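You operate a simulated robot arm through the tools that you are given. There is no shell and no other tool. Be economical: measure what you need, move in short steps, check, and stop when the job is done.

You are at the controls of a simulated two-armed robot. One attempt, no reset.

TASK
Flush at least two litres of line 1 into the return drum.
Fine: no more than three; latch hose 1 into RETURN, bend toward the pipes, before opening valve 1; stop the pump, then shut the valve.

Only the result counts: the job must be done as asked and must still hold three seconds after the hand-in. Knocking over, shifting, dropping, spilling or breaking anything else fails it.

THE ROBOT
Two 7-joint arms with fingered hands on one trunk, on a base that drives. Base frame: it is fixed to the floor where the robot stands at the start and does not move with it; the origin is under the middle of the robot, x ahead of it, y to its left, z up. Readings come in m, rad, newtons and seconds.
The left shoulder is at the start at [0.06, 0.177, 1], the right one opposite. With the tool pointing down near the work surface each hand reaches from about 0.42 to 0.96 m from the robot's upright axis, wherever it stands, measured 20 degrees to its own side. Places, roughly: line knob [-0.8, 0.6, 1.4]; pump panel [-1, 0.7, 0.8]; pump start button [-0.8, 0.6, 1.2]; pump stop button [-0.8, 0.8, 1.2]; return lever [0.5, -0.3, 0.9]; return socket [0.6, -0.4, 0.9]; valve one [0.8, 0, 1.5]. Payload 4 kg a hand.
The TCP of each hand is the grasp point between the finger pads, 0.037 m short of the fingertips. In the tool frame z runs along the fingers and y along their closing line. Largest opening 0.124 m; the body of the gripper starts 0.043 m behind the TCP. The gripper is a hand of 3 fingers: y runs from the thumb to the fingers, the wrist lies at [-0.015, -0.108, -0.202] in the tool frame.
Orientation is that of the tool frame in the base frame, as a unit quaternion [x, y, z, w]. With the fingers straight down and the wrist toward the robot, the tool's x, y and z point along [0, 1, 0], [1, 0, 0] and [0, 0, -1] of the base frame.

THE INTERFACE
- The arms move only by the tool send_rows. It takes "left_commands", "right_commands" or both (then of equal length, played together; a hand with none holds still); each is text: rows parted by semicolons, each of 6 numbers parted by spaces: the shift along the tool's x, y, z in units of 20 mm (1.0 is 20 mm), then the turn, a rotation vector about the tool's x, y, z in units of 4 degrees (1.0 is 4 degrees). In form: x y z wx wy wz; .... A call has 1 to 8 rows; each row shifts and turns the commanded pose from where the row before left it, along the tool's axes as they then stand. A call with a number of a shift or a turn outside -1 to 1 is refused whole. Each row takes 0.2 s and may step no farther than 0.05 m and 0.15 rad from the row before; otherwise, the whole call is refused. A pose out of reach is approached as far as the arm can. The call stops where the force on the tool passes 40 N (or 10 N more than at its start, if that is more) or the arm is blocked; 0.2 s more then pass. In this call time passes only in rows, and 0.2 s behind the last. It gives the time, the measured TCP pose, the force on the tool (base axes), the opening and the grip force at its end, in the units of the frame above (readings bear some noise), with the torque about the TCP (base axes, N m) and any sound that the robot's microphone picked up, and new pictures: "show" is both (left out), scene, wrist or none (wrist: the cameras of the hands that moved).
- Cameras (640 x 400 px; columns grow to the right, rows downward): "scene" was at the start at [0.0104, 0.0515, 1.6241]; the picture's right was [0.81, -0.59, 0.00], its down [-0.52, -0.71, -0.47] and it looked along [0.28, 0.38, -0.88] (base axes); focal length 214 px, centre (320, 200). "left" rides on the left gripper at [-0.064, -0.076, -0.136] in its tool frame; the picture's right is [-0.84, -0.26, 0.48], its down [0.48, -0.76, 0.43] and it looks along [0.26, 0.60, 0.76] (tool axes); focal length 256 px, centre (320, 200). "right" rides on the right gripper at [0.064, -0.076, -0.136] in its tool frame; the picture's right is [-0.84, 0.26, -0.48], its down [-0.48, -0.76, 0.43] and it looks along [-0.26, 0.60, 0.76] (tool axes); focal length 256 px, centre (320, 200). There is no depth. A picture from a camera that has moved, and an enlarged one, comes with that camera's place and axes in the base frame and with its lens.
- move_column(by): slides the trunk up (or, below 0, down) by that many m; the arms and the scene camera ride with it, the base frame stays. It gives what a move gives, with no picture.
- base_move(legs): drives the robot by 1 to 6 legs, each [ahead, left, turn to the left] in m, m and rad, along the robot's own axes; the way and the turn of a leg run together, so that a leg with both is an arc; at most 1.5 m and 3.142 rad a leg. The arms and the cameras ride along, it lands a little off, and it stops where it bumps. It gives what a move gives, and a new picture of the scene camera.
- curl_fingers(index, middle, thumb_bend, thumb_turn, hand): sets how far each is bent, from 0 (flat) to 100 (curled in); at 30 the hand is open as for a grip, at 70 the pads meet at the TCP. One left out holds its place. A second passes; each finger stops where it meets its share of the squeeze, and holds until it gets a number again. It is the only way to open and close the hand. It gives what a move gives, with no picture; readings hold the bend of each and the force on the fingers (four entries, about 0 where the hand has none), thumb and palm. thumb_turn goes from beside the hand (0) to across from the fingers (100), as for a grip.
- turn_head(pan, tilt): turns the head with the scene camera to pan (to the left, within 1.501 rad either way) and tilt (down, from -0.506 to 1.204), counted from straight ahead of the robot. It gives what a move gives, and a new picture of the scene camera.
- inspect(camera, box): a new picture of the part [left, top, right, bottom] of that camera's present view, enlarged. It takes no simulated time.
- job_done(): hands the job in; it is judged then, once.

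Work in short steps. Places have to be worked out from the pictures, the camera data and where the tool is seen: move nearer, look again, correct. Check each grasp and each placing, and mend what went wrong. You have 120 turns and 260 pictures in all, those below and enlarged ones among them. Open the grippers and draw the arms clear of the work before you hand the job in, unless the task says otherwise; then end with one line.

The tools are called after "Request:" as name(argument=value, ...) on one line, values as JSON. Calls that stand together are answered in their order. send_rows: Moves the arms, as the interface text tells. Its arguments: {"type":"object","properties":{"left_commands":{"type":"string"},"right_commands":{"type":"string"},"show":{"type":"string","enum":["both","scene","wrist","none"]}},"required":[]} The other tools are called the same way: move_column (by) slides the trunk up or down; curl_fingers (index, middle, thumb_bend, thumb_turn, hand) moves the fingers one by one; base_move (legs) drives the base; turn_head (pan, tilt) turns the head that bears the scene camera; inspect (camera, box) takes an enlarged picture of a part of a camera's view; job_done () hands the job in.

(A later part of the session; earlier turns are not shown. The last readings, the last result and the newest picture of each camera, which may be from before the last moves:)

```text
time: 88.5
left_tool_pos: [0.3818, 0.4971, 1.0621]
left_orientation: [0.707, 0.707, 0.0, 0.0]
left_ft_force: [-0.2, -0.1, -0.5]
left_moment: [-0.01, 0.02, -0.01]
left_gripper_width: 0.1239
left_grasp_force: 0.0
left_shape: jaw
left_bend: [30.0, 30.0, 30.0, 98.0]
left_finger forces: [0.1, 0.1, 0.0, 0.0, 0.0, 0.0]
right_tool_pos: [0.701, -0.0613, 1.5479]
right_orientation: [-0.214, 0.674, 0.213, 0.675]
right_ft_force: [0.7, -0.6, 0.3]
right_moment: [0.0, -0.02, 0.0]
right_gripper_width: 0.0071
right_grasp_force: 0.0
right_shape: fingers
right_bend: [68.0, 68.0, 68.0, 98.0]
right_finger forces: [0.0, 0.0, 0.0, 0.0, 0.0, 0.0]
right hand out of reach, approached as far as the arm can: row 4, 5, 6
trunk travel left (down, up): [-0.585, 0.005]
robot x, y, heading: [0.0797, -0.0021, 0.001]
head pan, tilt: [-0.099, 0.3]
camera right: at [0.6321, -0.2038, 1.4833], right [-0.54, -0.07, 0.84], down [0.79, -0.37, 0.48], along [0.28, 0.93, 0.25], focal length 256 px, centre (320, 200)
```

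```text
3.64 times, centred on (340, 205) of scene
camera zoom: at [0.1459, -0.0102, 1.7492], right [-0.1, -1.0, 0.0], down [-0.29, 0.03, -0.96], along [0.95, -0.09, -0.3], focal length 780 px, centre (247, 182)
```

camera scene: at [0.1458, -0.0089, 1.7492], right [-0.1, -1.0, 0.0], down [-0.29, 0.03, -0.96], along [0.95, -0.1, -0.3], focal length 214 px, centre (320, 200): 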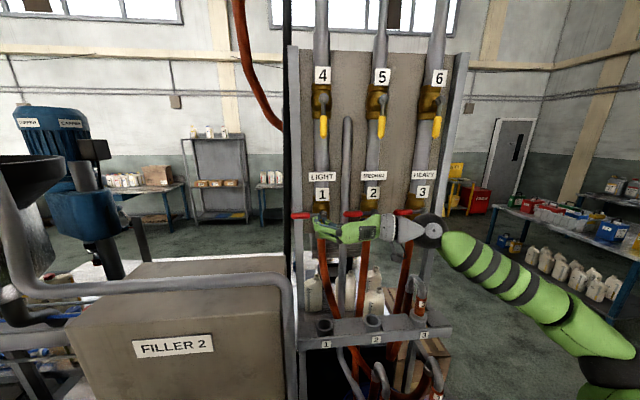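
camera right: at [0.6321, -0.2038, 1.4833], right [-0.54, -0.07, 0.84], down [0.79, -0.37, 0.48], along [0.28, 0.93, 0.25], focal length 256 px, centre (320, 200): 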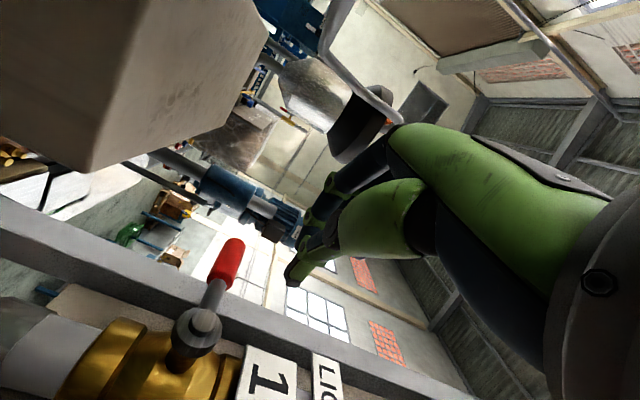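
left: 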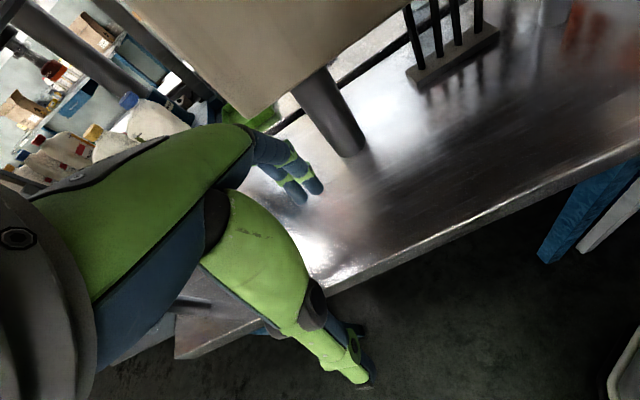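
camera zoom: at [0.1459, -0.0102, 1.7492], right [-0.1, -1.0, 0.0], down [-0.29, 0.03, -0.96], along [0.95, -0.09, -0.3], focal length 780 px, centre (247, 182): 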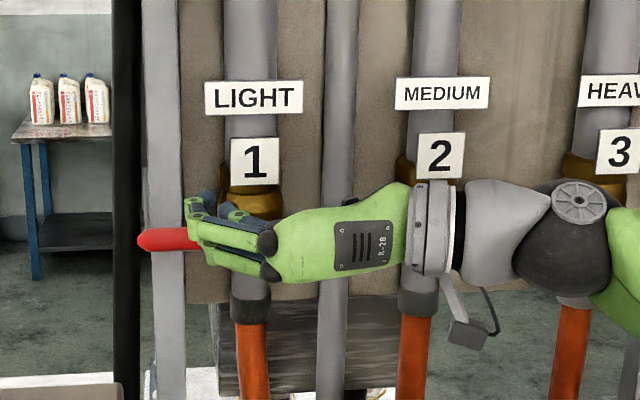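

Reach ends 0.05 m short; base front is at x≈0.40 and the rack feet at ≈0.52, so I can drive 0.06 forward. Retract the hand slightly first.

Request:
send_rows(right_commands="0 0 -1 0 0 0;0 0 -1 0 0 0;0 0 -1 0 0 0", show="none")

Request:
base_move(legs=[[0.06, 0.0, 0.0]])

```text
time: 89.3
left_tool_pos: [0.3805, 0.4975, 1.0626]
left_orientation: [0.707, 0.707, 0.0, 0.0]
left_ft_force: [-0.2, 0.0, 0.3]
left_moment: [0.0, -0.01, -0.02]
left_gripper_width: 0.1233
left_grasp_force: 0.1
left_shape: jaw
left_bend: [30.0, 30.0, 30.0, 98.0]
left_finger forces: [0.0, 0.0, 0.0, 0.1, 0.0, 0.0]
right_tool_pos: [0.653, -0.0966, 1.5442]
right_orientation: [-0.214, 0.675, 0.212, 0.674]
right_ft_force: [0.1, -0.6, -0.1]
right_moment: [0.01, -0.01, 0.04]
right_gripper_width: 0.0068
right_grasp_force: 0.0
right_shape: fingers
right_bend: [68.0, 68.0, 68.0, 98.0]
right_finger forces: [0.0, 0.0, 0.0, 0.0, 0.0, 0.0]
trunk travel left (down, up): [-0.585, 0.005]
robot x, y, heading: [0.0768, 0.002, -0.003]
head pan, tilt: [-0.099, 0.3]
```

```text
time: 90.3
left_tool_pos: [0.4428, 0.4966, 1.0611]
left_orientation: [0.707, 0.707, -0.001, 0.0]
left_ft_force: [0.5, -0.1, 0.4]
left_moment: [0.0, 0.01, 0.01]
left_gripper_width: 0.1237
left_grasp_force: 0.0
left_shape: jaw
left_bend: [30.0, 30.0, 30.0, 98.0]
left_finger forces: [0.0, 0.1, 0.0, 0.0, 0.0, 0.0]
right_tool_pos: [0.7145, -0.0965, 1.5436]
right_orientation: [-0.214, 0.674, 0.212, 0.674]
right_ft_force: [0.7, 0.3, -0.4]
right_moment: [0.02, -0.01, 0.0]
right_gripper_width: 0.0069
right_grasp_force: 0.1
right_shape: fingers
right_bend: [68.0, 68.0, 68.0, 98.0]
right_finger forces: [0.0, 0.0, 0.0, 0.1, 0.1, 0.0]
trunk travel left (down, up): [-0.585, 0.005]
robot x, y, heading: [0.138, -0.0007, -0.001]
head pan, tilt: [-0.099, 0.3]
camera scene: at [0.2084, -0.0096, 1.7491], right [-0.1, -1.0, 0.0], down [-0.3, 0.03, -0.95], along [0.95, -0.09, -0.3], focal length 214 px, centre (320, 200)
```

scene: 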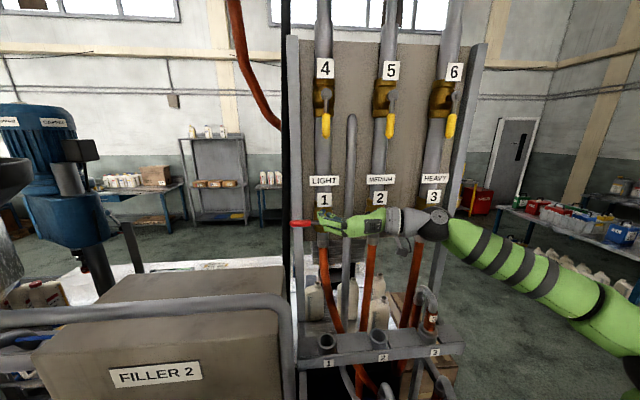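

Now move left/up then forward to sit above the handle.

Request:
send_rows(right_commands="-0.4 0.8 0.2 0 0 0;-0.3 0.8 0.4 0 0 0;0 0 1 0 0 0;0 0 1 0 0 0;0 0 0.85 0 0 0", show="wrist")

Request:
inspect(camera="scene", box=[270, 150, 410, 260])

```text
time: 91.5
left_tool_pos: [0.441, 0.4955, 1.062]
left_orientation: [0.707, 0.707, 0.0, 0.0]
left_ft_force: [0.2, -1.1, -0.1]
left_moment: [0.05, -0.03, 0.01]
left_gripper_width: 0.1234
left_grasp_force: 0.0
left_shape: jaw
left_bend: [30.0, 30.0, 30.0, 98.0]
left_finger forces: [0.0, 0.1, 0.0, 0.0, 0.1, 0.0]
right_tool_pos: [0.7388, -0.0405, 1.5581]
right_orientation: [-0.213, 0.674, 0.212, 0.675]
right_ft_force: [0.3, 0.3, 0.1]
right_moment: [-0.01, 0.01, 0.02]
right_gripper_width: 0.0069
right_grasp_force: 0.0
right_shape: fingers
right_bend: [68.0, 68.0, 68.0, 98.0]
right_finger forces: [0.0, 0.0, 0.0, 0.1, 0.1, 0.0]
right hand out of reach, approached as far as the arm can: row 5
trunk travel left (down, up): [-0.585, 0.005]
robot x, y, heading: [0.1392, -0.003, 0.003]
head pan, tilt: [-0.099, 0.3]
camera right: at [0.6689, -0.1832, 1.4928], right [-0.54, -0.07, 0.84], down [0.79, -0.37, 0.48], along [0.28, 0.93, 0.26], focal length 256 px, centre (320, 200)
```

right: 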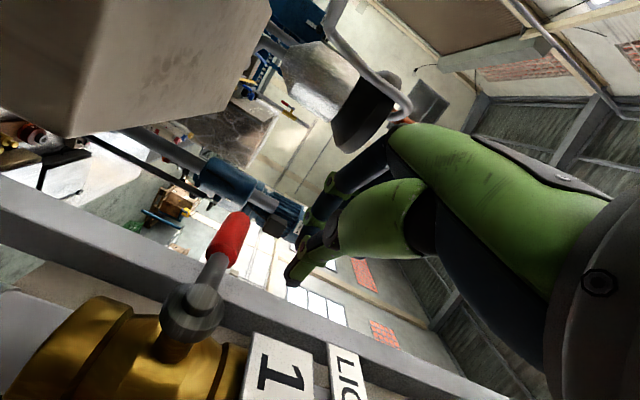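

```text
3.64 times, centred on (340, 205) of scene
camera zoom: at [0.2068, -0.0106, 1.7492], right [-0.1, -0.99, 0.0], down [-0.29, 0.03, -0.96], along [0.95, -0.09, -0.3], focal length 780 px, centre (247, 182)
```

zoom: 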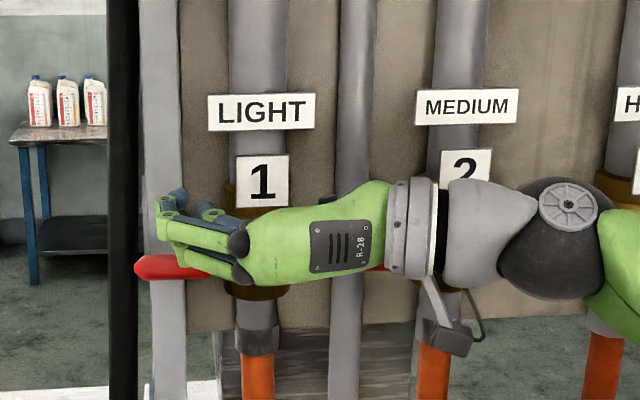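

Fingertips barely overlap the handle depth. Descend slightly while moving forward to gain depth.

Request:
send_rows(right_commands="0.5 0 0.6 0 0 0;0.3 0 0.6 0 0 0", show="none")

Request:
inspect(camera="right", box=[140, 160, 380, 400])

```text
time: 92.1
left_tool_pos: [0.4435, 0.4957, 1.0619]
left_orientation: [0.707, 0.707, 0.001, 0.0]
left_ft_force: [0.1, -0.4, 0.0]
left_moment: [0.0, 0.04, -0.03]
left_gripper_width: 0.1237
left_grasp_force: 0.0
left_shape: jaw
left_bend: [30.0, 30.0, 30.0, 98.0]
left_finger forces: [0.0, 0.1, 0.1, 0.0, 0.1, 0.0]
right_tool_pos: [0.7463, -0.0386, 1.5514]
right_orientation: [-0.215, 0.675, 0.213, 0.673]
right_ft_force: [-0.7, 0.1, -0.3]
right_moment: [0.0, -0.01, 0.0]
right_gripper_width: 0.007
right_grasp_force: 0.1
right_shape: fingers
right_bend: [68.0, 68.0, 68.0, 98.0]
right_finger forces: [0.1, 0.0, 0.0, 0.1, 0.0, 0.1]
right hand out of reach, approached as far as the arm can: row 1, 2
trunk travel left (down, up): [-0.585, 0.005]
robot x, y, heading: [0.1368, 0.0001, -0.001]
head pan, tilt: [-0.099, 0.3]
```

```text
1.67 times, centred on (260, 280) of right
camera zoom: at [0.677, -0.1815, 1.4874], right [-0.54, -0.06, 0.84], down [0.79, -0.37, 0.48], along [0.28, 0.93, 0.25], focal length 427 px, centre (420, 67)
```

zoom: 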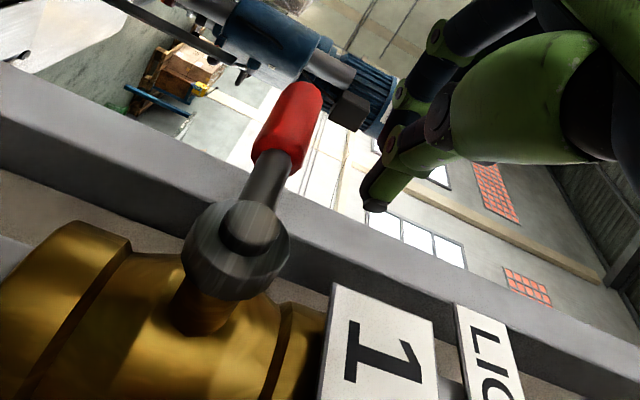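

Tip is at x≈0.79, over the handle. Press down.

Request:
send_rows(right_commands="0.6 0 0.15 0 0 0;0.6 0 0.15 0 0 0;0.6 0.05 0.1 0 0 0;0.6 0.05 0.1 0 0 0;0.6 0.05 0.1 0 0 0", show="wrist")

Request:
inspect(camera="scene", box=[270, 150, 410, 260])

```text
time: 93.3
left_tool_pos: [0.4414, 0.4963, 1.0614]
left_orientation: [0.707, 0.707, 0.0, 0.0]
left_ft_force: [-0.2, 0.7, 0.5]
left_moment: [-0.02, -0.04, -0.01]
left_gripper_width: 0.1238
left_grasp_force: 0.0
left_shape: jaw
left_bend: [30.0, 30.0, 30.0, 98.0]
left_finger forces: [0.1, 0.1, 0.1, 0.1, 0.0, 0.0]
right_tool_pos: [0.7535, -0.0346, 1.4957]
right_orientation: [-0.213, 0.674, 0.211, 0.675]
right_ft_force: [-0.3, 0.4, 3.2]
right_moment: [0.0, -0.06, 0.02]
right_gripper_width: 0.0064
right_grasp_force: 1.4
right_shape: fingers
right_bend: [68.0, 68.0, 68.0, 99.0]
right_finger forces: [0.1, 0.0, 0.0, 0.0, 2.4, 0.0]
right hand out of reach, approached as far as the arm can: row 3
trunk travel left (down, up): [-0.585, 0.005]
robot x, y, heading: [0.1416, 0.0031, -0.0]
head pan, tilt: [-0.099, 0.3]
camera right: at [0.6846, -0.1757, 1.4314], right [-0.54, -0.07, 0.84], down [0.79, -0.37, 0.49], along [0.28, 0.93, 0.25], focal length 256 px, centre (320, 200)
```

right: 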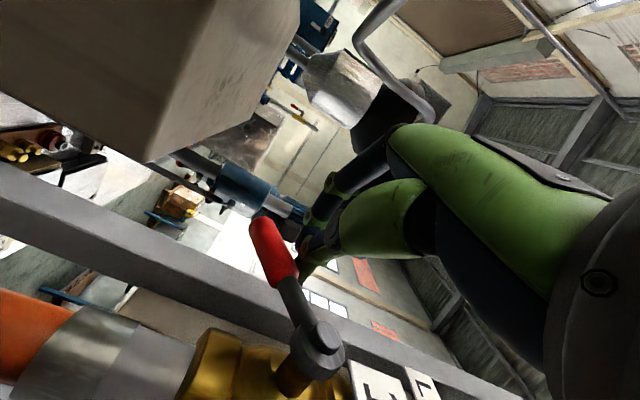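

```text
3.64 times, centred on (340, 205) of scene
camera zoom: at [0.2058, -0.0098, 1.7493], right [-0.1, -1.0, 0.0], down [-0.29, 0.03, -0.96], along [0.95, -0.09, -0.3], focal length 780 px, centre (247, 182)
```

zoom: 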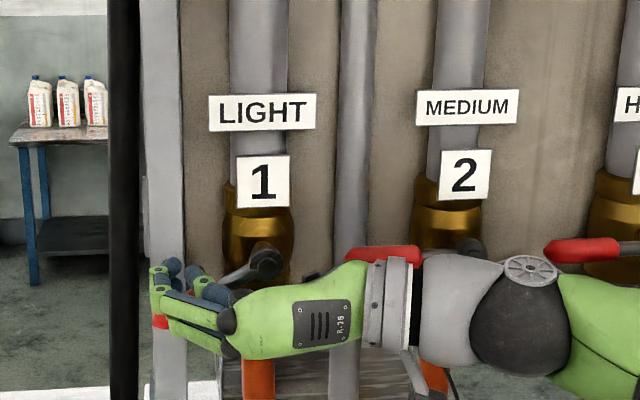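

The handle is rotating down with ~3 N. Continue along the arc.

Request:
send_rows(right_commands="0.5 -0.1 0 0 0 0;0.5 -0.1 0 0 0 0;0.5 -0.1 -0.05 0 0 0;0.5 -0.1 -0.05 0 0 0;0.5 -0.45 -0.3 0 0 0;0.5 -0.45 -0.3 0 0 0;0.4 -0.5 -0.3 0 0 0", show="wrist")

Request:
inspect(camera="scene", box=[270, 150, 410, 260])

```text
time: 94.9
left_tool_pos: [0.4407, 0.4983, 1.0618]
left_orientation: [0.708, 0.706, 0.0, 0.0]
left_ft_force: [-0.6, 0.8, 0.1]
left_moment: [-0.02, 0.0, 0.0]
left_gripper_width: 0.1236
left_grasp_force: 0.2
left_shape: jaw
left_bend: [30.0, 30.0, 30.0, 98.0]
left_finger forces: [0.0, 0.0, 0.0, 0.0, 0.0, 0.0]
right_tool_pos: [0.7606, -0.0744, 1.4276]
right_orientation: [-0.214, 0.674, 0.212, 0.674]
right_ft_force: [-2.5, 3.4, 0.5]
right_moment: [0.06, -0.01, 0.08]
right_gripper_width: 0.0019
right_grasp_force: 2.4
right_shape: fingers
right_bend: [68.0, 68.0, 72.0, 98.0]
right_finger forces: [0.0, 0.0, 0.0, 0.0, 3.9, 0.0]
trunk travel left (down, up): [-0.585, 0.005]
robot x, y, heading: [0.1413, 0.0037, 0.001]
head pan, tilt: [-0.099, 0.3]
camera right: at [0.6904, -0.2156, 1.364], right [-0.54, -0.07, 0.84], down [0.79, -0.37, 0.49], along [0.28, 0.93, 0.25], focal length 256 px, centre (320, 200)
```

right: 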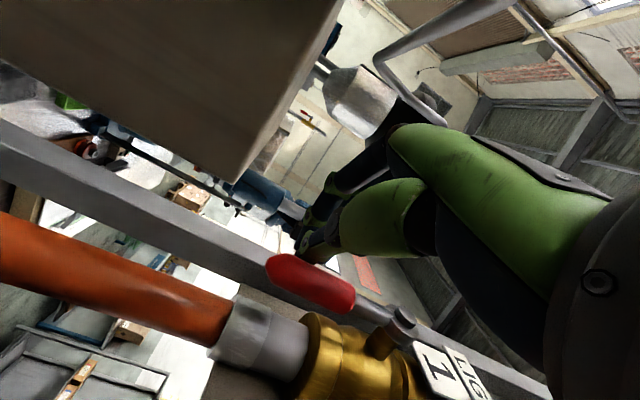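

```text
3.64 times, centred on (340, 205) of scene
camera zoom: at [0.2057, -0.0089, 1.7493], right [-0.1, -1.0, 0.0], down [-0.29, 0.03, -0.96], along [0.95, -0.09, -0.3], focal length 780 px, centre (247, 182)
```

zoom: 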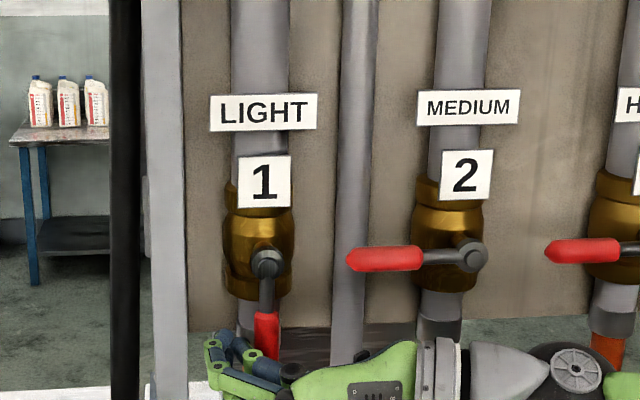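

Handle is pointing down. Push gently right to reach the stop.

Request:
send_rows(right_commands="0 -0.25 -0.15 0 0 0;0 -0.25 -0.15 0 0 0;0 -0.25 -0.15 0 0 0;0 -0.25 -0.15 0 0 0", show="none")

Request:
inspect(camera="scene", box=[270, 150, 410, 260])

```text
time: 95.9
left_tool_pos: [0.4417, 0.5025, 1.0604]
left_orientation: [0.707, 0.708, -0.001, 0.002]
left_ft_force: [0.0, 0.1, 0.3]
left_moment: [0.02, 0.01, 0.01]
left_gripper_width: 0.1235
left_grasp_force: 0.0
left_shape: jaw
left_bend: [30.0, 30.0, 30.0, 98.0]
left_finger forces: [0.0, 0.1, 0.0, 0.0, 0.1, 0.1]
right_tool_pos: [0.7572, -0.0892, 1.4286]
right_orientation: [-0.218, 0.674, 0.211, 0.673]
right_ft_force: [-0.4, 37.0, -2.2]
right_moment: [0.35, 0.09, 0.81]
right_gripper_width: 0.0001
right_grasp_force: 22.3
right_shape: fingers
right_bend: [63.0, 68.0, 77.0, 98.0]
right_finger forces: [0.1, 0.0, 0.1, 0.0, 45.5, 0.0]
trunk travel left (down, up): [-0.585, 0.005]
robot x, y, heading: [0.141, 0.0007, -0.003]
head pan, tilt: [-0.099, 0.3]
```

```text
3.64 times, centred on (340, 205) of scene
camera zoom: at [0.2058, -0.0026, 1.7493], right [-0.1, -1.0, 0.0], down [-0.29, 0.03, -0.96], along [0.95, -0.09, -0.3], focal length 780 px, centre (247, 182)
```

zoom: 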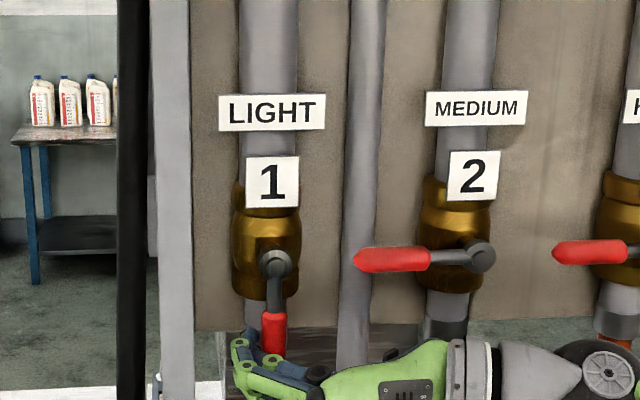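

Valve 1 is open against its stop. Back off left, then retract straight back.

Request:
send_rows(right_commands="0 0.6 0.3 0 0 0;0 0.57 -0.82 0 0 0;0 0.57 -0.82 0 0 0;0 0.57 -0.82 0 0 0;0 0.57 -0.82 0 0 0;0 0.57 -0.82 0 0 0;0 0.2 -0.9 0 0 0;0 0 -1 0 0 0", show="none")

Request:
send_rows(right_commands="0 -0.4 -1 0 0 0;0 -0.4 -1 0 0 0;0 -0.4 -1 0 0 0;0 -0.4 -1 0 0 0;0 -0.4 -1 0 0 0;0 -0.4 -1 0 0 0", show="scene")

Request:
turn_head(pan=1.5, tilt=0.6)

```text
time: 97.7
left_tool_pos: [0.441, 0.496, 1.0609]
left_orientation: [0.708, 0.707, 0.0, 0.0]
left_ft_force: [-0.7, 0.1, -0.1]
left_moment: [0.0, 0.01, 0.0]
left_gripper_width: 0.1236
left_grasp_force: 0.2
left_shape: jaw
left_bend: [30.0, 30.0, 30.0, 98.0]
left_finger forces: [0.1, 0.0, 0.1, 0.1, 0.1, 0.0]
right_tool_pos: [0.6262, -0.1025, 1.4263]
right_orientation: [-0.214, 0.673, 0.212, 0.675]
right_ft_force: [-0.8, -0.2, 0.2]
right_moment: [-0.03, 0.02, -0.02]
right_gripper_width: 0.0066
right_grasp_force: 0.1
right_shape: fingers
right_bend: [68.0, 68.0, 68.0, 98.0]
right_finger forces: [0.1, 0.0, 0.0, 0.0, 0.0, 0.0]
trunk travel left (down, up): [-0.585, 0.005]
robot x, y, heading: [0.1392, -0.001, 0.003]
head pan, tilt: [-0.099, 0.3]
```

```text
time: 99.1
left_tool_pos: [0.4425, 0.4966, 1.0615]
left_orientation: [0.707, 0.707, 0.0, -0.001]
left_ft_force: [-0.2, -0.3, 0.4]
left_moment: [-0.03, 0.0, -0.01]
left_gripper_width: 0.1238
left_grasp_force: 0.0
left_shape: jaw
left_bend: [30.0, 30.0, 30.0, 98.0]
left_finger forces: [0.1, 0.1, 0.0, 0.0, 0.1, 0.0]
right_tool_pos: [0.5552, -0.2091, 1.4288]
right_orientation: [-0.215, 0.675, 0.212, 0.674]
right_ft_force: [-0.9, 0.1, -0.5]
right_moment: [0.04, 0.02, 0.02]
right_gripper_width: 0.0065
right_grasp_force: 0.0
right_shape: fingers
right_bend: [68.0, 68.0, 68.0, 98.0]
right_finger forces: [0.1, 0.0, 0.0, 0.0, 0.1, 0.0]
trunk travel left (down, up): [-0.585, 0.005]
robot x, y, heading: [0.1404, -0.0005, 0.004]
head pan, tilt: [-0.099, 0.3]
camera scene: at [0.2054, -0.01, 1.7493], right [-0.1, -1.0, 0.0], down [-0.29, 0.03, -0.96], along [0.95, -0.09, -0.3], focal length 214 px, centre (320, 200)
```

scene: 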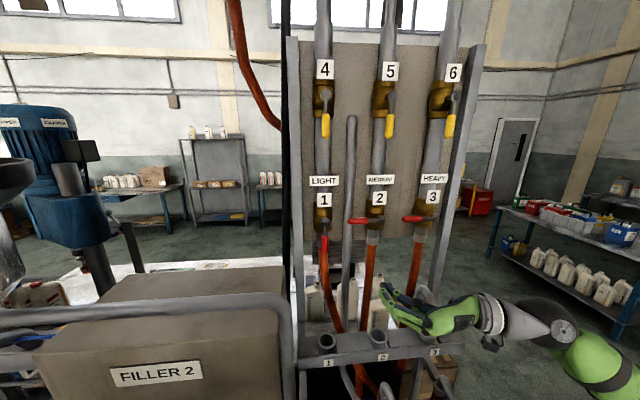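

```text
time: 100.8
left_tool_pos: [0.4423, 0.496, 1.0617]
left_orientation: [0.707, 0.707, 0.0, 0.0]
left_ft_force: [0.0, -0.4, -0.3]
left_moment: [-0.01, -0.02, 0.0]
left_gripper_width: 0.1234
left_grasp_force: 0.1
left_shape: jaw
left_bend: [30.0, 30.0, 30.0, 98.0]
left_finger forces: [0.1, 0.1, 0.0, 0.0, 0.0, 0.0]
right_tool_pos: [0.5541, -0.2096, 1.4287]
right_orientation: [-0.213, 0.674, 0.213, 0.675]
right_ft_force: [0.3, -0.9, -0.2]
right_moment: [-0.06, -0.02, 0.01]
right_gripper_width: 0.0067
right_grasp_force: 0.1
right_shape: fingers
right_bend: [68.0, 68.0, 68.0, 98.0]
right_finger forces: [0.1, 0.0, 0.1, 0.1, 0.0, 0.0]
trunk travel left (down, up): [-0.585, 0.005]
robot x, y, heading: [0.1398, 0.0012, -0.001]
head pan, tilt: [1.499, 0.6]
camera scene: at [0.1193, 0.0877, 1.7218], right [1.0, -0.07, 0.0], down [-0.04, -0.56, -0.83], along [0.06, 0.82, -0.56], focal length 214 px, centre (320, 200)
```

scene: 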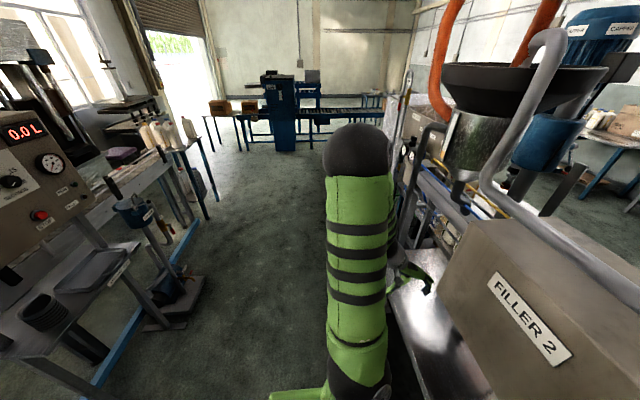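

Valve 1 is open. The pump panel is behind-left; I'll back up, strafe left into the open aisle, then turn there, keeping away from the fan.

Request:
base_move(legs=[[-0.29, 0, 0]])

Request:
base_move(legs=[[0, 0.7, 0]])

```text
time: 102.8
left_tool_pos: [0.15, 0.496, 1.0628]
left_orientation: [0.707, 0.707, 0.0, 0.0]
left_ft_force: [0.3, -0.8, 0.0]
left_moment: [0.05, -0.02, 0.0]
left_gripper_width: 0.1239
left_grasp_force: 0.1
left_shape: jaw
left_bend: [30.0, 30.0, 30.0, 98.0]
left_finger forces: [0.0, 0.1, 0.0, 0.0, 0.0, 0.0]
right_tool_pos: [0.2621, -0.2112, 1.4287]
right_orientation: [-0.214, 0.674, 0.212, 0.675]
right_ft_force: [0.1, -0.9, 0.2]
right_moment: [0.0, 0.02, -0.01]
right_gripper_width: 0.0065
right_grasp_force: 0.0
right_shape: fingers
right_bend: [68.0, 68.0, 68.0, 98.0]
right_finger forces: [0.0, 0.0, 0.1, 0.0, 0.0, 0.0]
trunk travel left (down, up): [-0.585, 0.005]
robot x, y, heading: [-0.1541, -0.0006, 0.0]
head pan, tilt: [1.499, 0.6]
camera scene: at [-0.1738, 0.0879, 1.7218], right [1.0, -0.07, 0.0], down [-0.04, -0.56, -0.83], along [0.06, 0.82, -0.56], focal length 214 px, centre (320, 200)
```

scene: 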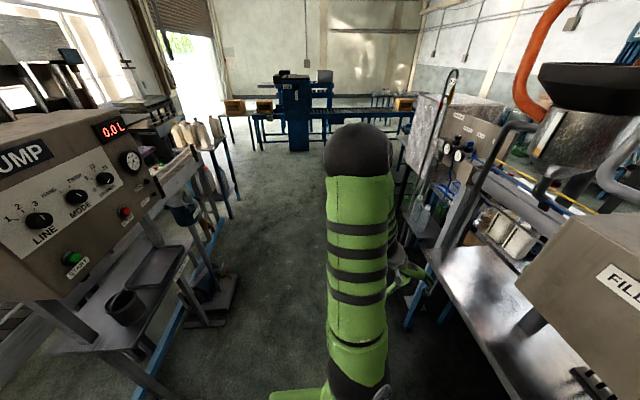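

```text
time: 106.6
left_tool_pos: [0.1571, 1.19, 1.0624]
left_orientation: [0.71, 0.705, 0.0, 0.0]
left_ft_force: [0.0, -0.1, 1.1]
left_moment: [0.0, 0.0, -0.03]
left_gripper_width: 0.1236
left_grasp_force: 0.0
left_shape: jaw
left_bend: [30.0, 30.0, 30.0, 98.0]
left_finger forces: [0.0, 0.0, 0.0, 0.0, 0.0, 0.1]
right_tool_pos: [0.2644, 0.4826, 1.428]
right_orientation: [-0.212, 0.675, 0.209, 0.676]
right_ft_force: [0.9, 0.3, 0.5]
right_moment: [-0.01, -0.03, 0.0]
right_gripper_width: 0.0067
right_grasp_force: 0.0
right_shape: fingers
right_bend: [68.0, 68.0, 68.0, 98.0]
right_finger forces: [0.0, 0.0, 0.0, 0.0, 0.0, 0.0]
trunk travel left (down, up): [-0.585, 0.005]
robot x, y, heading: [-0.1484, 0.6978, -0.01]
head pan, tilt: [1.499, 0.6]
camera scene: at [-0.1686, 0.7837, 1.7217], right [1.0, -0.08, 0.0], down [-0.04, -0.56, -0.82], along [0.07, 0.82, -0.57], focal length 214 px, centre (320, 200)
```

scene: 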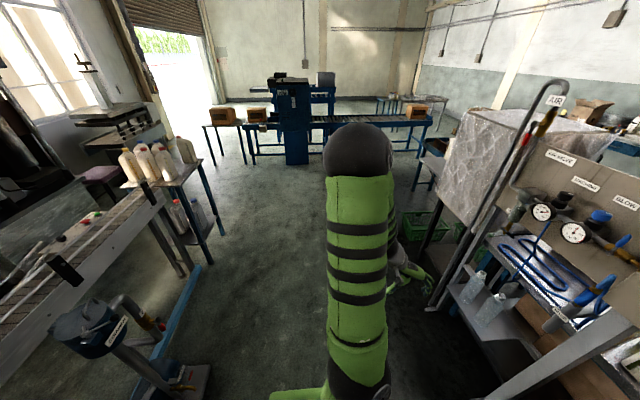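

Aisle is clear; continue 0.7 m, then turn left in two halves.

Request:
base_move(legs=[[0, 0.75, 0]])

Request:
base_move(legs=[[0, 0, 1.57]])

Request:
base_move(legs=[[0, 0, 1.57]])

```text
time: 110.7
left_tool_pos: [0.1715, 1.9522, 1.0628]
left_orientation: [0.713, 0.701, -0.001, 0.0]
left_ft_force: [0.2, -0.1, -0.3]
left_moment: [-0.03, -0.01, -0.02]
left_gripper_width: 0.1237
left_grasp_force: 0.0
left_shape: jaw
left_bend: [30.0, 30.0, 30.0, 98.0]
left_finger forces: [0.1, 0.0, 0.1, 0.0, 0.0, 0.0]
right_tool_pos: [0.2715, 1.2441, 1.4286]
right_orientation: [-0.209, 0.675, 0.206, 0.677]
right_ft_force: [-0.6, 0.3, 0.5]
right_moment: [0.01, 0.01, -0.01]
right_gripper_width: 0.0064
right_grasp_force: 0.0
right_shape: fingers
right_bend: [68.0, 68.0, 68.0, 98.0]
right_finger forces: [0.1, 0.1, 0.1, 0.0, 0.0, 0.0]
trunk travel left (down, up): [-0.585, 0.005]
robot x, y, heading: [-0.1378, 1.4597, -0.015]
head pan, tilt: [1.499, 0.6]
camera scene: at [-0.1581, 1.5493, 1.7217], right [1.0, -0.09, 0.0], down [-0.05, -0.56, -0.82], along [0.07, 0.82, -0.57], focal length 214 px, centre (320, 200)
```

scene: 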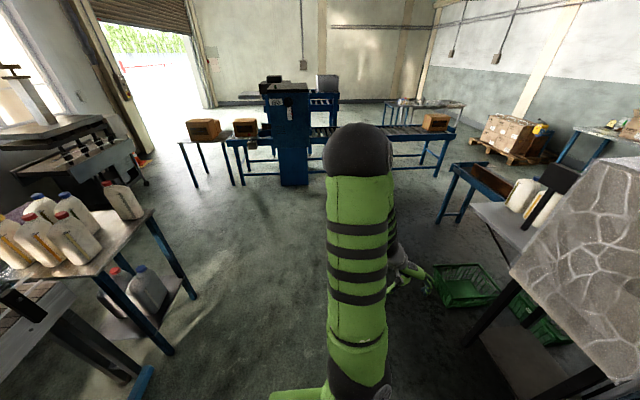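

```text
time: 114.9
left_tool_pos: [-0.6276, 1.7731, 1.0623]
left_orientation: [0.012, 1.0, -0.001, 0.0]
left_ft_force: [-0.6, 0.1, -0.4]
left_moment: [0.02, 0.02, -0.01]
left_gripper_width: 0.1236
left_grasp_force: 0.1
left_shape: jaw
left_bend: [30.0, 30.0, 30.0, 98.0]
left_finger forces: [0.1, 0.0, 0.0, 0.0, 0.0, 0.0]
right_tool_pos: [0.0817, 1.8698, 1.4294]
right_orientation: [0.624, -0.332, -0.623, -0.334]
right_ft_force: [-1.0, 0.9, -0.6]
right_moment: [0.02, 0.0, 0.0]
right_gripper_width: 0.0066
right_grasp_force: 0.1
right_shape: fingers
right_bend: [68.0, 68.0, 68.0, 98.0]
right_finger forces: [0.0, 0.1, 0.0, 0.0, 0.1, 0.1]
trunk travel left (down, up): [-0.585, 0.005]
robot x, y, heading: [-0.1364, 1.4598, 1.545]
head pan, tilt: [1.499, 0.6]
camera scene: at [-0.2248, 1.4386, 1.7218], right [0.1, 1.0, 0.0], down [0.56, -0.05, -0.83], along [-0.82, 0.08, -0.56], focal length 214 px, centre (320, 200)
```

scene: 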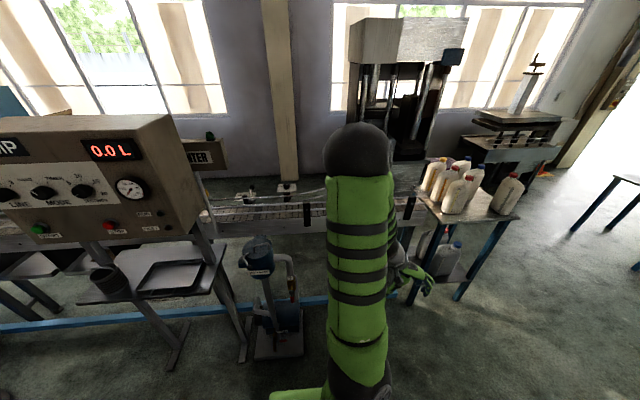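

```text
time: 119.1
left_tool_pos: [-0.4605, 0.977, 1.061]
left_orientation: [-0.692, 0.722, 0.001, 0.0]
left_ft_force: [-0.8, 0.6, 0.1]
left_moment: [0.0, 0.01, 0.01]
left_gripper_width: 0.1237
left_grasp_force: 0.1
left_shape: jaw
left_bend: [30.0, 30.0, 30.0, 98.0]
left_finger forces: [0.1, 0.0, 0.0, 0.1, 0.0, 0.1]
right_tool_pos: [-0.5426, 1.6881, 1.4293]
right_orientation: [-0.678, -0.201, 0.679, -0.198]
right_ft_force: [0.6, 0.0, 0.8]
right_moment: [-0.01, 0.01, -0.01]
right_gripper_width: 0.0065
right_grasp_force: 0.1
right_shape: fingers
right_bend: [68.0, 68.0, 68.0, 98.0]
right_finger forces: [0.0, 0.0, 0.0, 0.0, 0.0, 0.0]
trunk travel left (down, up): [-0.585, 0.005]
robot x, y, heading: [-0.1373, 1.4621, 3.101]
head pan, tilt: [1.499, 0.6]
camera scene: at [-0.1162, 1.371, 1.7218], right [-0.99, 0.11, 0.0], down [0.06, 0.56, -0.83], along [-0.09, -0.82, -0.56], focal length 214 px, centre (320, 200)
```

scene: 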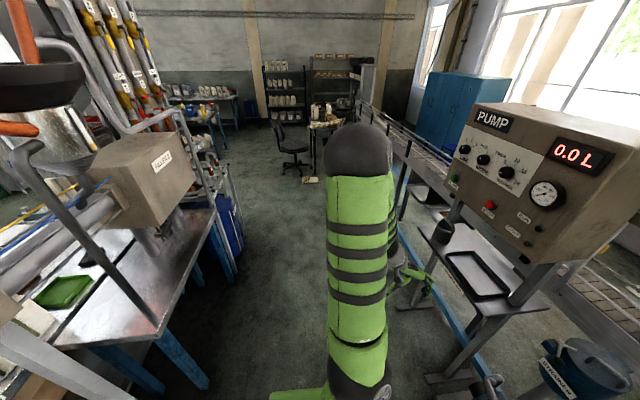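

Turned to face the panel wall without contact. Strafe left 0.75 to stand in front of the panel, then look.

Request:
base_move(legs=[[0, 0.75, 0.04]])

Request:
turn_head(pan=0.0, tilt=0.5)

Request:
inspect(camera="scene", box=[200, 100, 440, 260])

```text
time: 123.2
left_tool_pos: [-0.4563, 0.2032, 1.0629]
left_orientation: [0.707, -0.707, 0.0, -0.001]
left_ft_force: [-0.1, 0.2, -0.2]
left_moment: [0.01, 0.0, 0.0]
left_gripper_width: 0.1234
left_grasp_force: 0.1
left_shape: jaw
left_bend: [30.0, 30.0, 30.0, 98.0]
left_finger forces: [0.0, 0.1, 0.0, 0.0, 0.0, 0.1]
right_tool_pos: [-0.568, 0.9107, 1.4291]
right_orientation: [-0.674, -0.214, 0.675, -0.211]
right_ft_force: [0.1, -0.2, -0.1]
right_moment: [0.01, -0.01, -0.01]
right_gripper_width: 0.0068
right_grasp_force: 0.1
right_shape: fingers
right_bend: [68.0, 68.0, 68.0, 98.0]
right_finger forces: [0.1, 0.1, 0.1, 0.0, 0.0, 0.0]
trunk travel left (down, up): [-0.585, 0.005]
robot x, y, heading: [-0.1542, 0.699, 3.146]
head pan, tilt: [1.499, 0.6]
camera scene: at [-0.1287, 0.6109, 1.7217], right [-1.0, 0.07, 0.0], down [0.04, 0.56, -0.82], along [-0.06, -0.82, -0.57], focal length 214 px, centre (320, 200)
```

scene: 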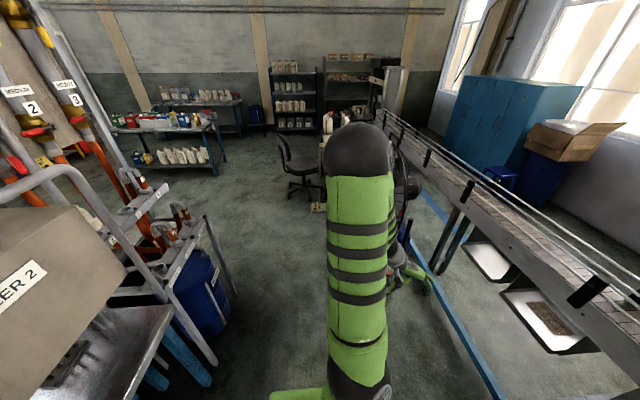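

```text
time: 124.8
left_tool_pos: [-0.4565, 0.2042, 1.0631]
left_orientation: [0.707, -0.707, 0.0, -0.001]
left_ft_force: [0.2, 0.7, 0.2]
left_moment: [0.0, 0.01, 0.0]
left_gripper_width: 0.1233
left_grasp_force: 0.1
left_shape: jaw
left_bend: [30.0, 30.0, 30.0, 98.0]
left_finger forces: [0.0, 0.0, 0.0, 0.0, 0.0, 0.0]
right_tool_pos: [-0.5678, 0.9111, 1.4296]
right_orientation: [-0.673, -0.214, 0.676, -0.211]
right_ft_force: [1.2, -0.6, -0.5]
right_moment: [0.03, 0.02, 0.0]
right_gripper_width: 0.0066
right_grasp_force: 0.1
right_shape: fingers
right_bend: [68.0, 68.0, 68.0, 98.0]
right_finger forces: [0.0, 0.0, 0.0, 0.0, 0.0, 0.0]
trunk travel left (down, up): [-0.585, 0.005]
robot x, y, heading: [-0.1562, 0.6981, 3.14]
head pan, tilt: [0.0, 0.499]
camera scene: at [-0.2133, 0.6997, 1.7309], right [0.0, 1.0, 0.0], down [0.48, 0.0, -0.88], along [-0.88, 0.0, -0.48], focal length 214 px, centre (320, 200)
```

scene: 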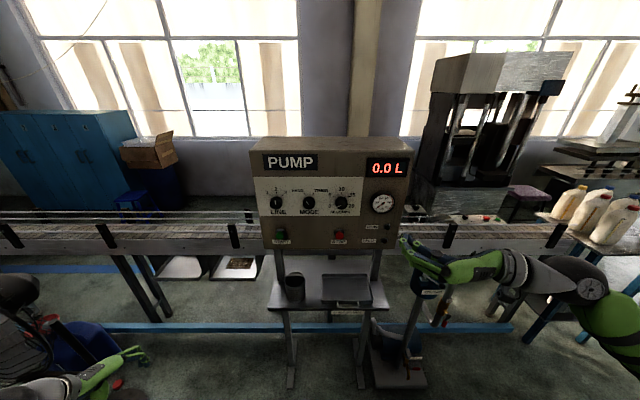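

```text
2.50 times, centred on (320, 180) of scene
camera zoom: at [-0.2133, 0.6997, 1.7309], right [0.0, 1.0, 0.0], down [0.48, 0.0, -0.88], along [-0.88, 0.0, -0.48], focal length 536 px, centre (320, 250)
```

zoom: 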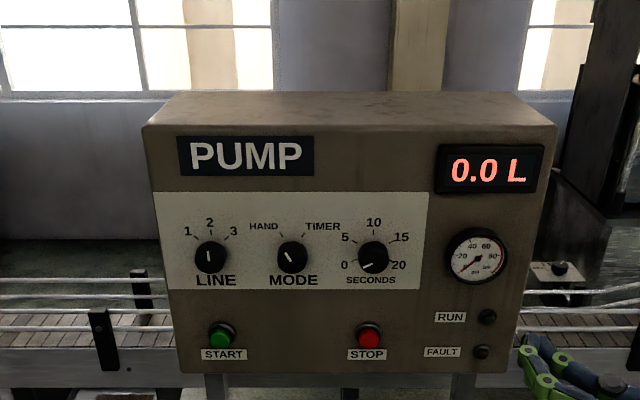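

The panel reads: LINE at 2 (must go to 1), MODE at HAND, SECONDS 0. Estimated: LINE knob (-0.851,0.552,1.374), START (-0.86,0.551,1.235), STOP (-0.86,0.773,1.231). I'll use the left hand for knob and START, the right for STOP. Raise and turn the left hand forward first.

Request:
send_rows(left_commands="0 0 -1 0 0 0;0 0 -1 0 0 0;0 0 -1 0 0 0;0 0 -1 0 0 0;0 0 -1 0 0 0;0 0 -1 0 0 0;0 0 -1 0 0 0;0 0 -1 0 0 0", show="none")

Request:
send_rows(left_commands="0 0 0 -0.962 0.962 0.962;0 0 0 -0.962 0.962 0.962;0 0 0 -0.962 0.962 0.962;0 0 0 -0.962 0.962 0.962;0 0 0 -0.962 0.962 0.962;0 0 0 -0.962 0.962 0.962", show="none")

Request:
send_rows(left_commands="0 0 0 -0.962 0.962 0.962;0 0 0 -0.962 0.962 0.962;0 0 0 -0.962 0.962 0.962;0 0 0 -0.962 0.962 0.962;0 0 0 -0.962 0.962 0.962;0 0 0 -0.962 0.962 0.962", show="none")

Request:
send_rows(left_commands="0 0 0 -0.962 0.962 0.962;0 0 0 -0.962 0.962 0.962;0 0 0 -0.962 0.962 0.962;0 0 0 -0.962 0.962 0.962;0 0 0 -0.962 0.962 0.962;0 0 0 -0.962 0.962 0.962", show="both")

```text
time: 126.6
left_tool_pos: [-0.4564, 0.2029, 1.2223]
left_orientation: [-0.707, 0.707, 0.0, 0.0]
left_ft_force: [-0.3, 0.2, 0.4]
left_moment: [0.01, 0.01, -0.03]
left_gripper_width: 0.1237
left_grasp_force: 0.1
left_shape: jaw
left_bend: [30.0, 30.0, 30.0, 98.0]
left_finger forces: [0.0, 0.0, 0.0, 0.1, 0.1, 0.0]
right_tool_pos: [-0.5674, 0.9101, 1.4282]
right_orientation: [-0.674, -0.213, 0.675, -0.211]
right_ft_force: [-0.4, -0.4, 0.2]
right_moment: [0.0, 0.02, -0.01]
right_gripper_width: 0.0066
right_grasp_force: 0.1
right_shape: fingers
right_bend: [68.0, 68.0, 68.0, 98.0]
right_finger forces: [0.0, 0.0, 0.0, 0.1, 0.0, 0.0]
trunk travel left (down, up): [-0.585, 0.005]
robot x, y, heading: [-0.1568, 0.6989, 3.144]
head pan, tilt: [0.0, 0.499]
```

```text
time: 128.0
left_tool_pos: [-0.4558, 0.2032, 1.2205]
left_orientation: [-0.523, 0.805, -0.001, -0.279]
left_ft_force: [0.0, 0.2, 0.6]
left_moment: [0.0, 0.0, 0.0]
left_gripper_width: 0.1238
left_grasp_force: 0.1
left_shape: jaw
left_bend: [30.0, 30.0, 30.0, 98.0]
left_finger forces: [0.0, 0.0, 0.0, 0.1, 0.0, 0.0]
right_tool_pos: [-0.5678, 0.9107, 1.4302]
right_orientation: [-0.674, -0.215, 0.675, -0.211]
right_ft_force: [0.4, -0.3, -0.4]
right_moment: [-0.03, 0.02, -0.01]
right_gripper_width: 0.0068
right_grasp_force: 0.1
right_shape: fingers
right_bend: [68.0, 68.0, 68.0, 98.0]
right_finger forces: [0.0, 0.0, 0.0, 0.0, 0.1, 0.0]
trunk travel left (down, up): [-0.585, 0.005]
robot x, y, heading: [-0.1551, 0.7021, 3.145]
head pan, tilt: [0.0, 0.499]
```

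```text
time: 129.4
left_tool_pos: [-0.4559, 0.2025, 1.2223]
left_orientation: [-0.278, 0.804, 0.0, -0.525]
left_ft_force: [0.0, -0.2, -0.5]
left_moment: [0.0, 0.03, 0.0]
left_gripper_width: 0.1235
left_grasp_force: 0.0
left_shape: jaw
left_bend: [30.0, 30.0, 30.0, 98.0]
left_finger forces: [0.0, 0.0, 0.0, 0.0, 0.0, 0.0]
right_tool_pos: [-0.5691, 0.9099, 1.4299]
right_orientation: [0.675, 0.213, -0.674, 0.211]
right_ft_force: [0.3, -0.1, 0.1]
right_moment: [-0.04, 0.01, 0.0]
right_gripper_width: 0.0064
right_grasp_force: 0.1
right_shape: fingers
right_bend: [68.0, 68.0, 68.0, 98.0]
right_finger forces: [0.0, 0.0, 0.1, 0.0, 0.0, 0.0]
trunk travel left (down, up): [-0.585, 0.005]
robot x, y, heading: [-0.1569, 0.7018, 3.142]
head pan, tilt: [0.0, 0.499]
```

```text
time: 130.8
left_tool_pos: [-0.4567, 0.2047, 1.2218]
left_orientation: [-0.001, -0.706, 0.0, 0.708]
left_ft_force: [-0.1, -1.0, -0.3]
left_moment: [0.04, 0.02, -0.01]
left_gripper_width: 0.1237
left_grasp_force: 0.0
left_shape: jaw
left_bend: [30.0, 30.0, 30.0, 98.0]
left_finger forces: [0.0, 0.1, 0.0, 0.0, 0.1, 0.0]
right_tool_pos: [-0.5695, 0.9108, 1.4296]
right_orientation: [-0.674, -0.214, 0.675, -0.212]
right_ft_force: [-0.3, -0.6, 0.2]
right_moment: [-0.01, 0.01, 0.02]
right_gripper_width: 0.0067
right_grasp_force: 0.0
right_shape: fingers
right_bend: [68.0, 68.0, 68.0, 98.0]
right_finger forces: [0.0, 0.0, 0.0, 0.0, 0.1, 0.0]
trunk travel left (down, up): [-0.585, 0.005]
robot x, y, heading: [-0.1521, 0.7029, 3.139]
head pan, tilt: [0.0, 0.499]
camera scene: at [-0.2134, 0.6995, 1.7309], right [0.0, 1.0, 0.0], down [0.48, 0.0, -0.88], along [-0.88, 0.0, -0.48], focal length 214 px, centre (320, 200)
camera left: at [-0.319, 0.1282, 1.158], right [-0.48, -0.26, -0.84], down [-0.44, -0.76, 0.49], along [-0.76, 0.6, 0.26], focal length 256 px, centre (320, 200)
```

scene: 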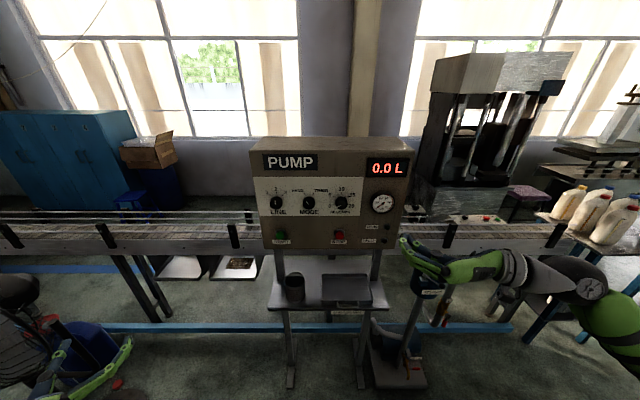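
left: 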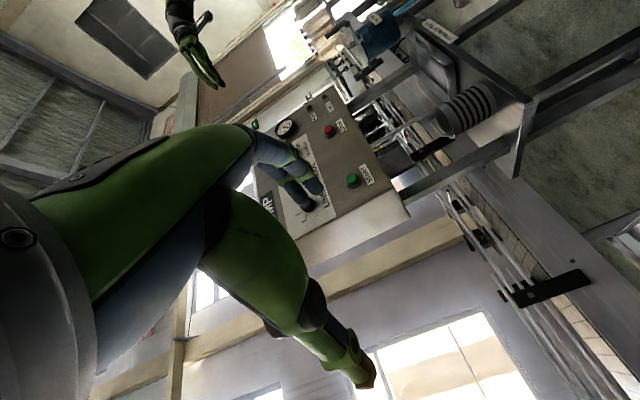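

Left hand faces the panel. Drive 0.15 m closer, then move the left hand in front of the LINE knob.

Request:
base_move(legs=[[0.15, 0, 0]])

Request:
send_rows(left_commands="0.42 0.97 0.4 0 0 0;0.42 0.97 0.4 0 0 0;0.42 0.97 0.4 0 0 0;0.42 0.97 0.4 0 0 0;0.42 0.97 0.4 0 0 0;0.42 0.97 0.4 0 0 0;0.42 0.97 0.4 0 0 0;0.42 0.97 0.4 0 0 0", show="none")

Request:
send_rows(left_commands="0.42 0.97 0.4 0 0 0;0.42 0.97 0.4 0 0 0;0.42 0.97 0.4 0 0 0;0.42 0.97 0.4 0 0 0;0.42 0.97 0.4 0 0 0;0.42 0.97 0.4 0 0 0;0.42 0.97 0.4 0 0 0;0.42 0.97 0.4 0 0 0", show="both")

```text
time: 132.2
left_tool_pos: [-0.6094, 0.2043, 1.2215]
left_orientation: [0.0, 0.708, 0.001, -0.707]
left_ft_force: [-0.3, 0.1, 0.4]
left_moment: [0.02, -0.01, 0.01]
left_gripper_width: 0.1237
left_grasp_force: 0.0
left_shape: jaw
left_bend: [30.0, 30.0, 30.0, 98.0]
left_finger forces: [0.0, 0.0, 0.0, 0.0, 0.0, 0.0]
right_tool_pos: [-0.7224, 0.9095, 1.429]
right_orientation: [0.675, 0.214, -0.674, 0.212]
right_ft_force: [0.6, 0.2, -0.1]
right_moment: [0.02, 0.02, 0.01]
right_gripper_width: 0.0065
right_grasp_force: 0.1
right_shape: fingers
right_bend: [68.0, 68.0, 68.0, 98.0]
right_finger forces: [0.0, 0.1, 0.1, 0.0, 0.1, 0.0]
trunk travel left (down, up): [-0.585, 0.005]
robot x, y, heading: [-0.308, 0.696, -3.145]
head pan, tilt: [0.0, 0.499]
camera scene: at [-0.3673, 0.6998, 1.7308], right [0.0, 1.0, 0.0], down [0.48, 0.0, -0.88], along [-0.88, 0.0, -0.48], focal length 214 px, centre (320, 200)
```

scene: 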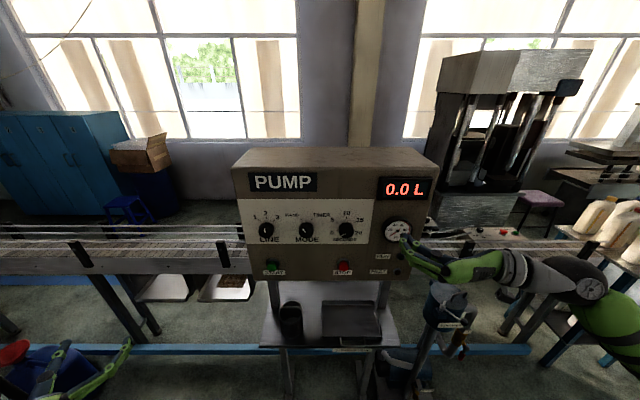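

```text
time: 134.0
left_tool_pos: [-0.686, 0.3164, 1.3021]
left_orientation: [0.001, 0.707, 0.001, -0.707]
left_ft_force: [0.0, -0.3, 0.7]
left_moment: [0.01, 0.03, 0.02]
left_gripper_width: 0.1234
left_grasp_force: 0.0
left_shape: jaw
left_bend: [30.0, 30.0, 30.0, 98.0]
left_finger forces: [0.1, 0.0, 0.1, 0.0, 0.0, 0.1]
left hand out of reach, approached as far as the arm can: row 5, 6, 7, 8
right_tool_pos: [-0.7206, 0.9107, 1.4294]
right_orientation: [0.675, 0.214, -0.674, 0.213]
right_ft_force: [-0.2, -0.2, 0.0]
right_moment: [-0.01, 0.0, -0.02]
right_gripper_width: 0.0067
right_grasp_force: 0.1
right_shape: fingers
right_bend: [68.0, 68.0, 68.0, 98.0]
right_finger forces: [0.1, 0.0, 0.1, 0.0, 0.1, 0.1]
trunk travel left (down, up): [-0.585, 0.005]
robot x, y, heading: [-0.3083, 0.7016, -3.144]
head pan, tilt: [0.0, 0.499]
```

```text
time: 135.8
left_tool_pos: [-0.7698, 0.4468, 1.3851]
left_orientation: [0.001, 0.707, -0.001, -0.707]
left_ft_force: [0.2, 0.1, 0.3]
left_moment: [0.01, 0.02, 0.0]
left_gripper_width: 0.1238
left_grasp_force: 0.0
left_shape: jaw
left_bend: [30.0, 30.0, 30.0, 98.0]
left_finger forces: [0.0, 0.0, 0.0, 0.0, 0.0, 0.0]
left hand out of reach, approached as far as the arm can: row 1, 2, 3, 4, 6
right_tool_pos: [-0.7211, 0.9109, 1.429]
right_orientation: [-0.674, -0.214, 0.674, -0.213]
right_ft_force: [-1.0, 0.4, -0.6]
right_moment: [0.0, 0.0, 0.02]
right_gripper_width: 0.0065
right_grasp_force: 0.1
right_shape: fingers
right_bend: [68.0, 68.0, 68.0, 98.0]
right_finger forces: [0.0, 0.0, 0.0, 0.0, 0.0, 0.1]
trunk travel left (down, up): [-0.585, 0.005]
robot x, y, heading: [-0.3092, 0.699, -3.142]
head pan, tilt: [0.0, 0.499]
camera scene: at [-0.3659, 0.7007, 1.7308], right [0.0, 1.0, 0.0], down [0.48, 0.0, -0.88], along [-0.88, 0.0, -0.48], focal length 214 px, centre (320, 200)
camera left: at [-0.6329, 0.3712, 1.3217], right [-0.48, -0.26, -0.84], down [-0.43, -0.76, 0.48], along [-0.76, 0.6, 0.25], focal length 256 px, centre (320, 200)
```

scene: 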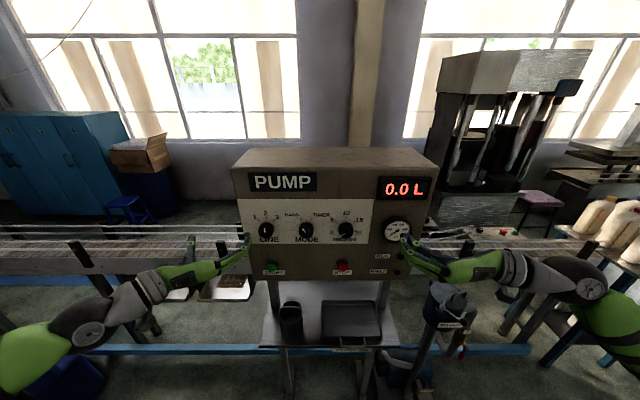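
left: 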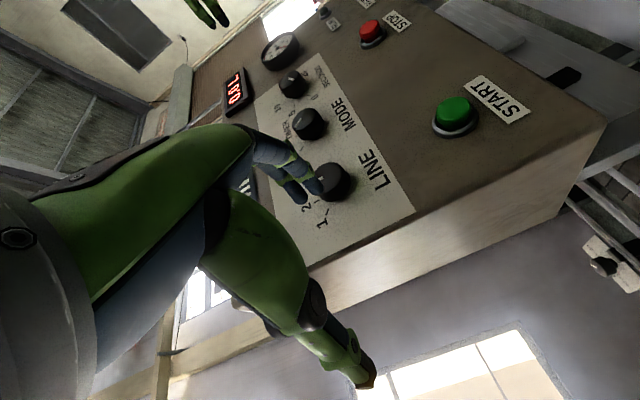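

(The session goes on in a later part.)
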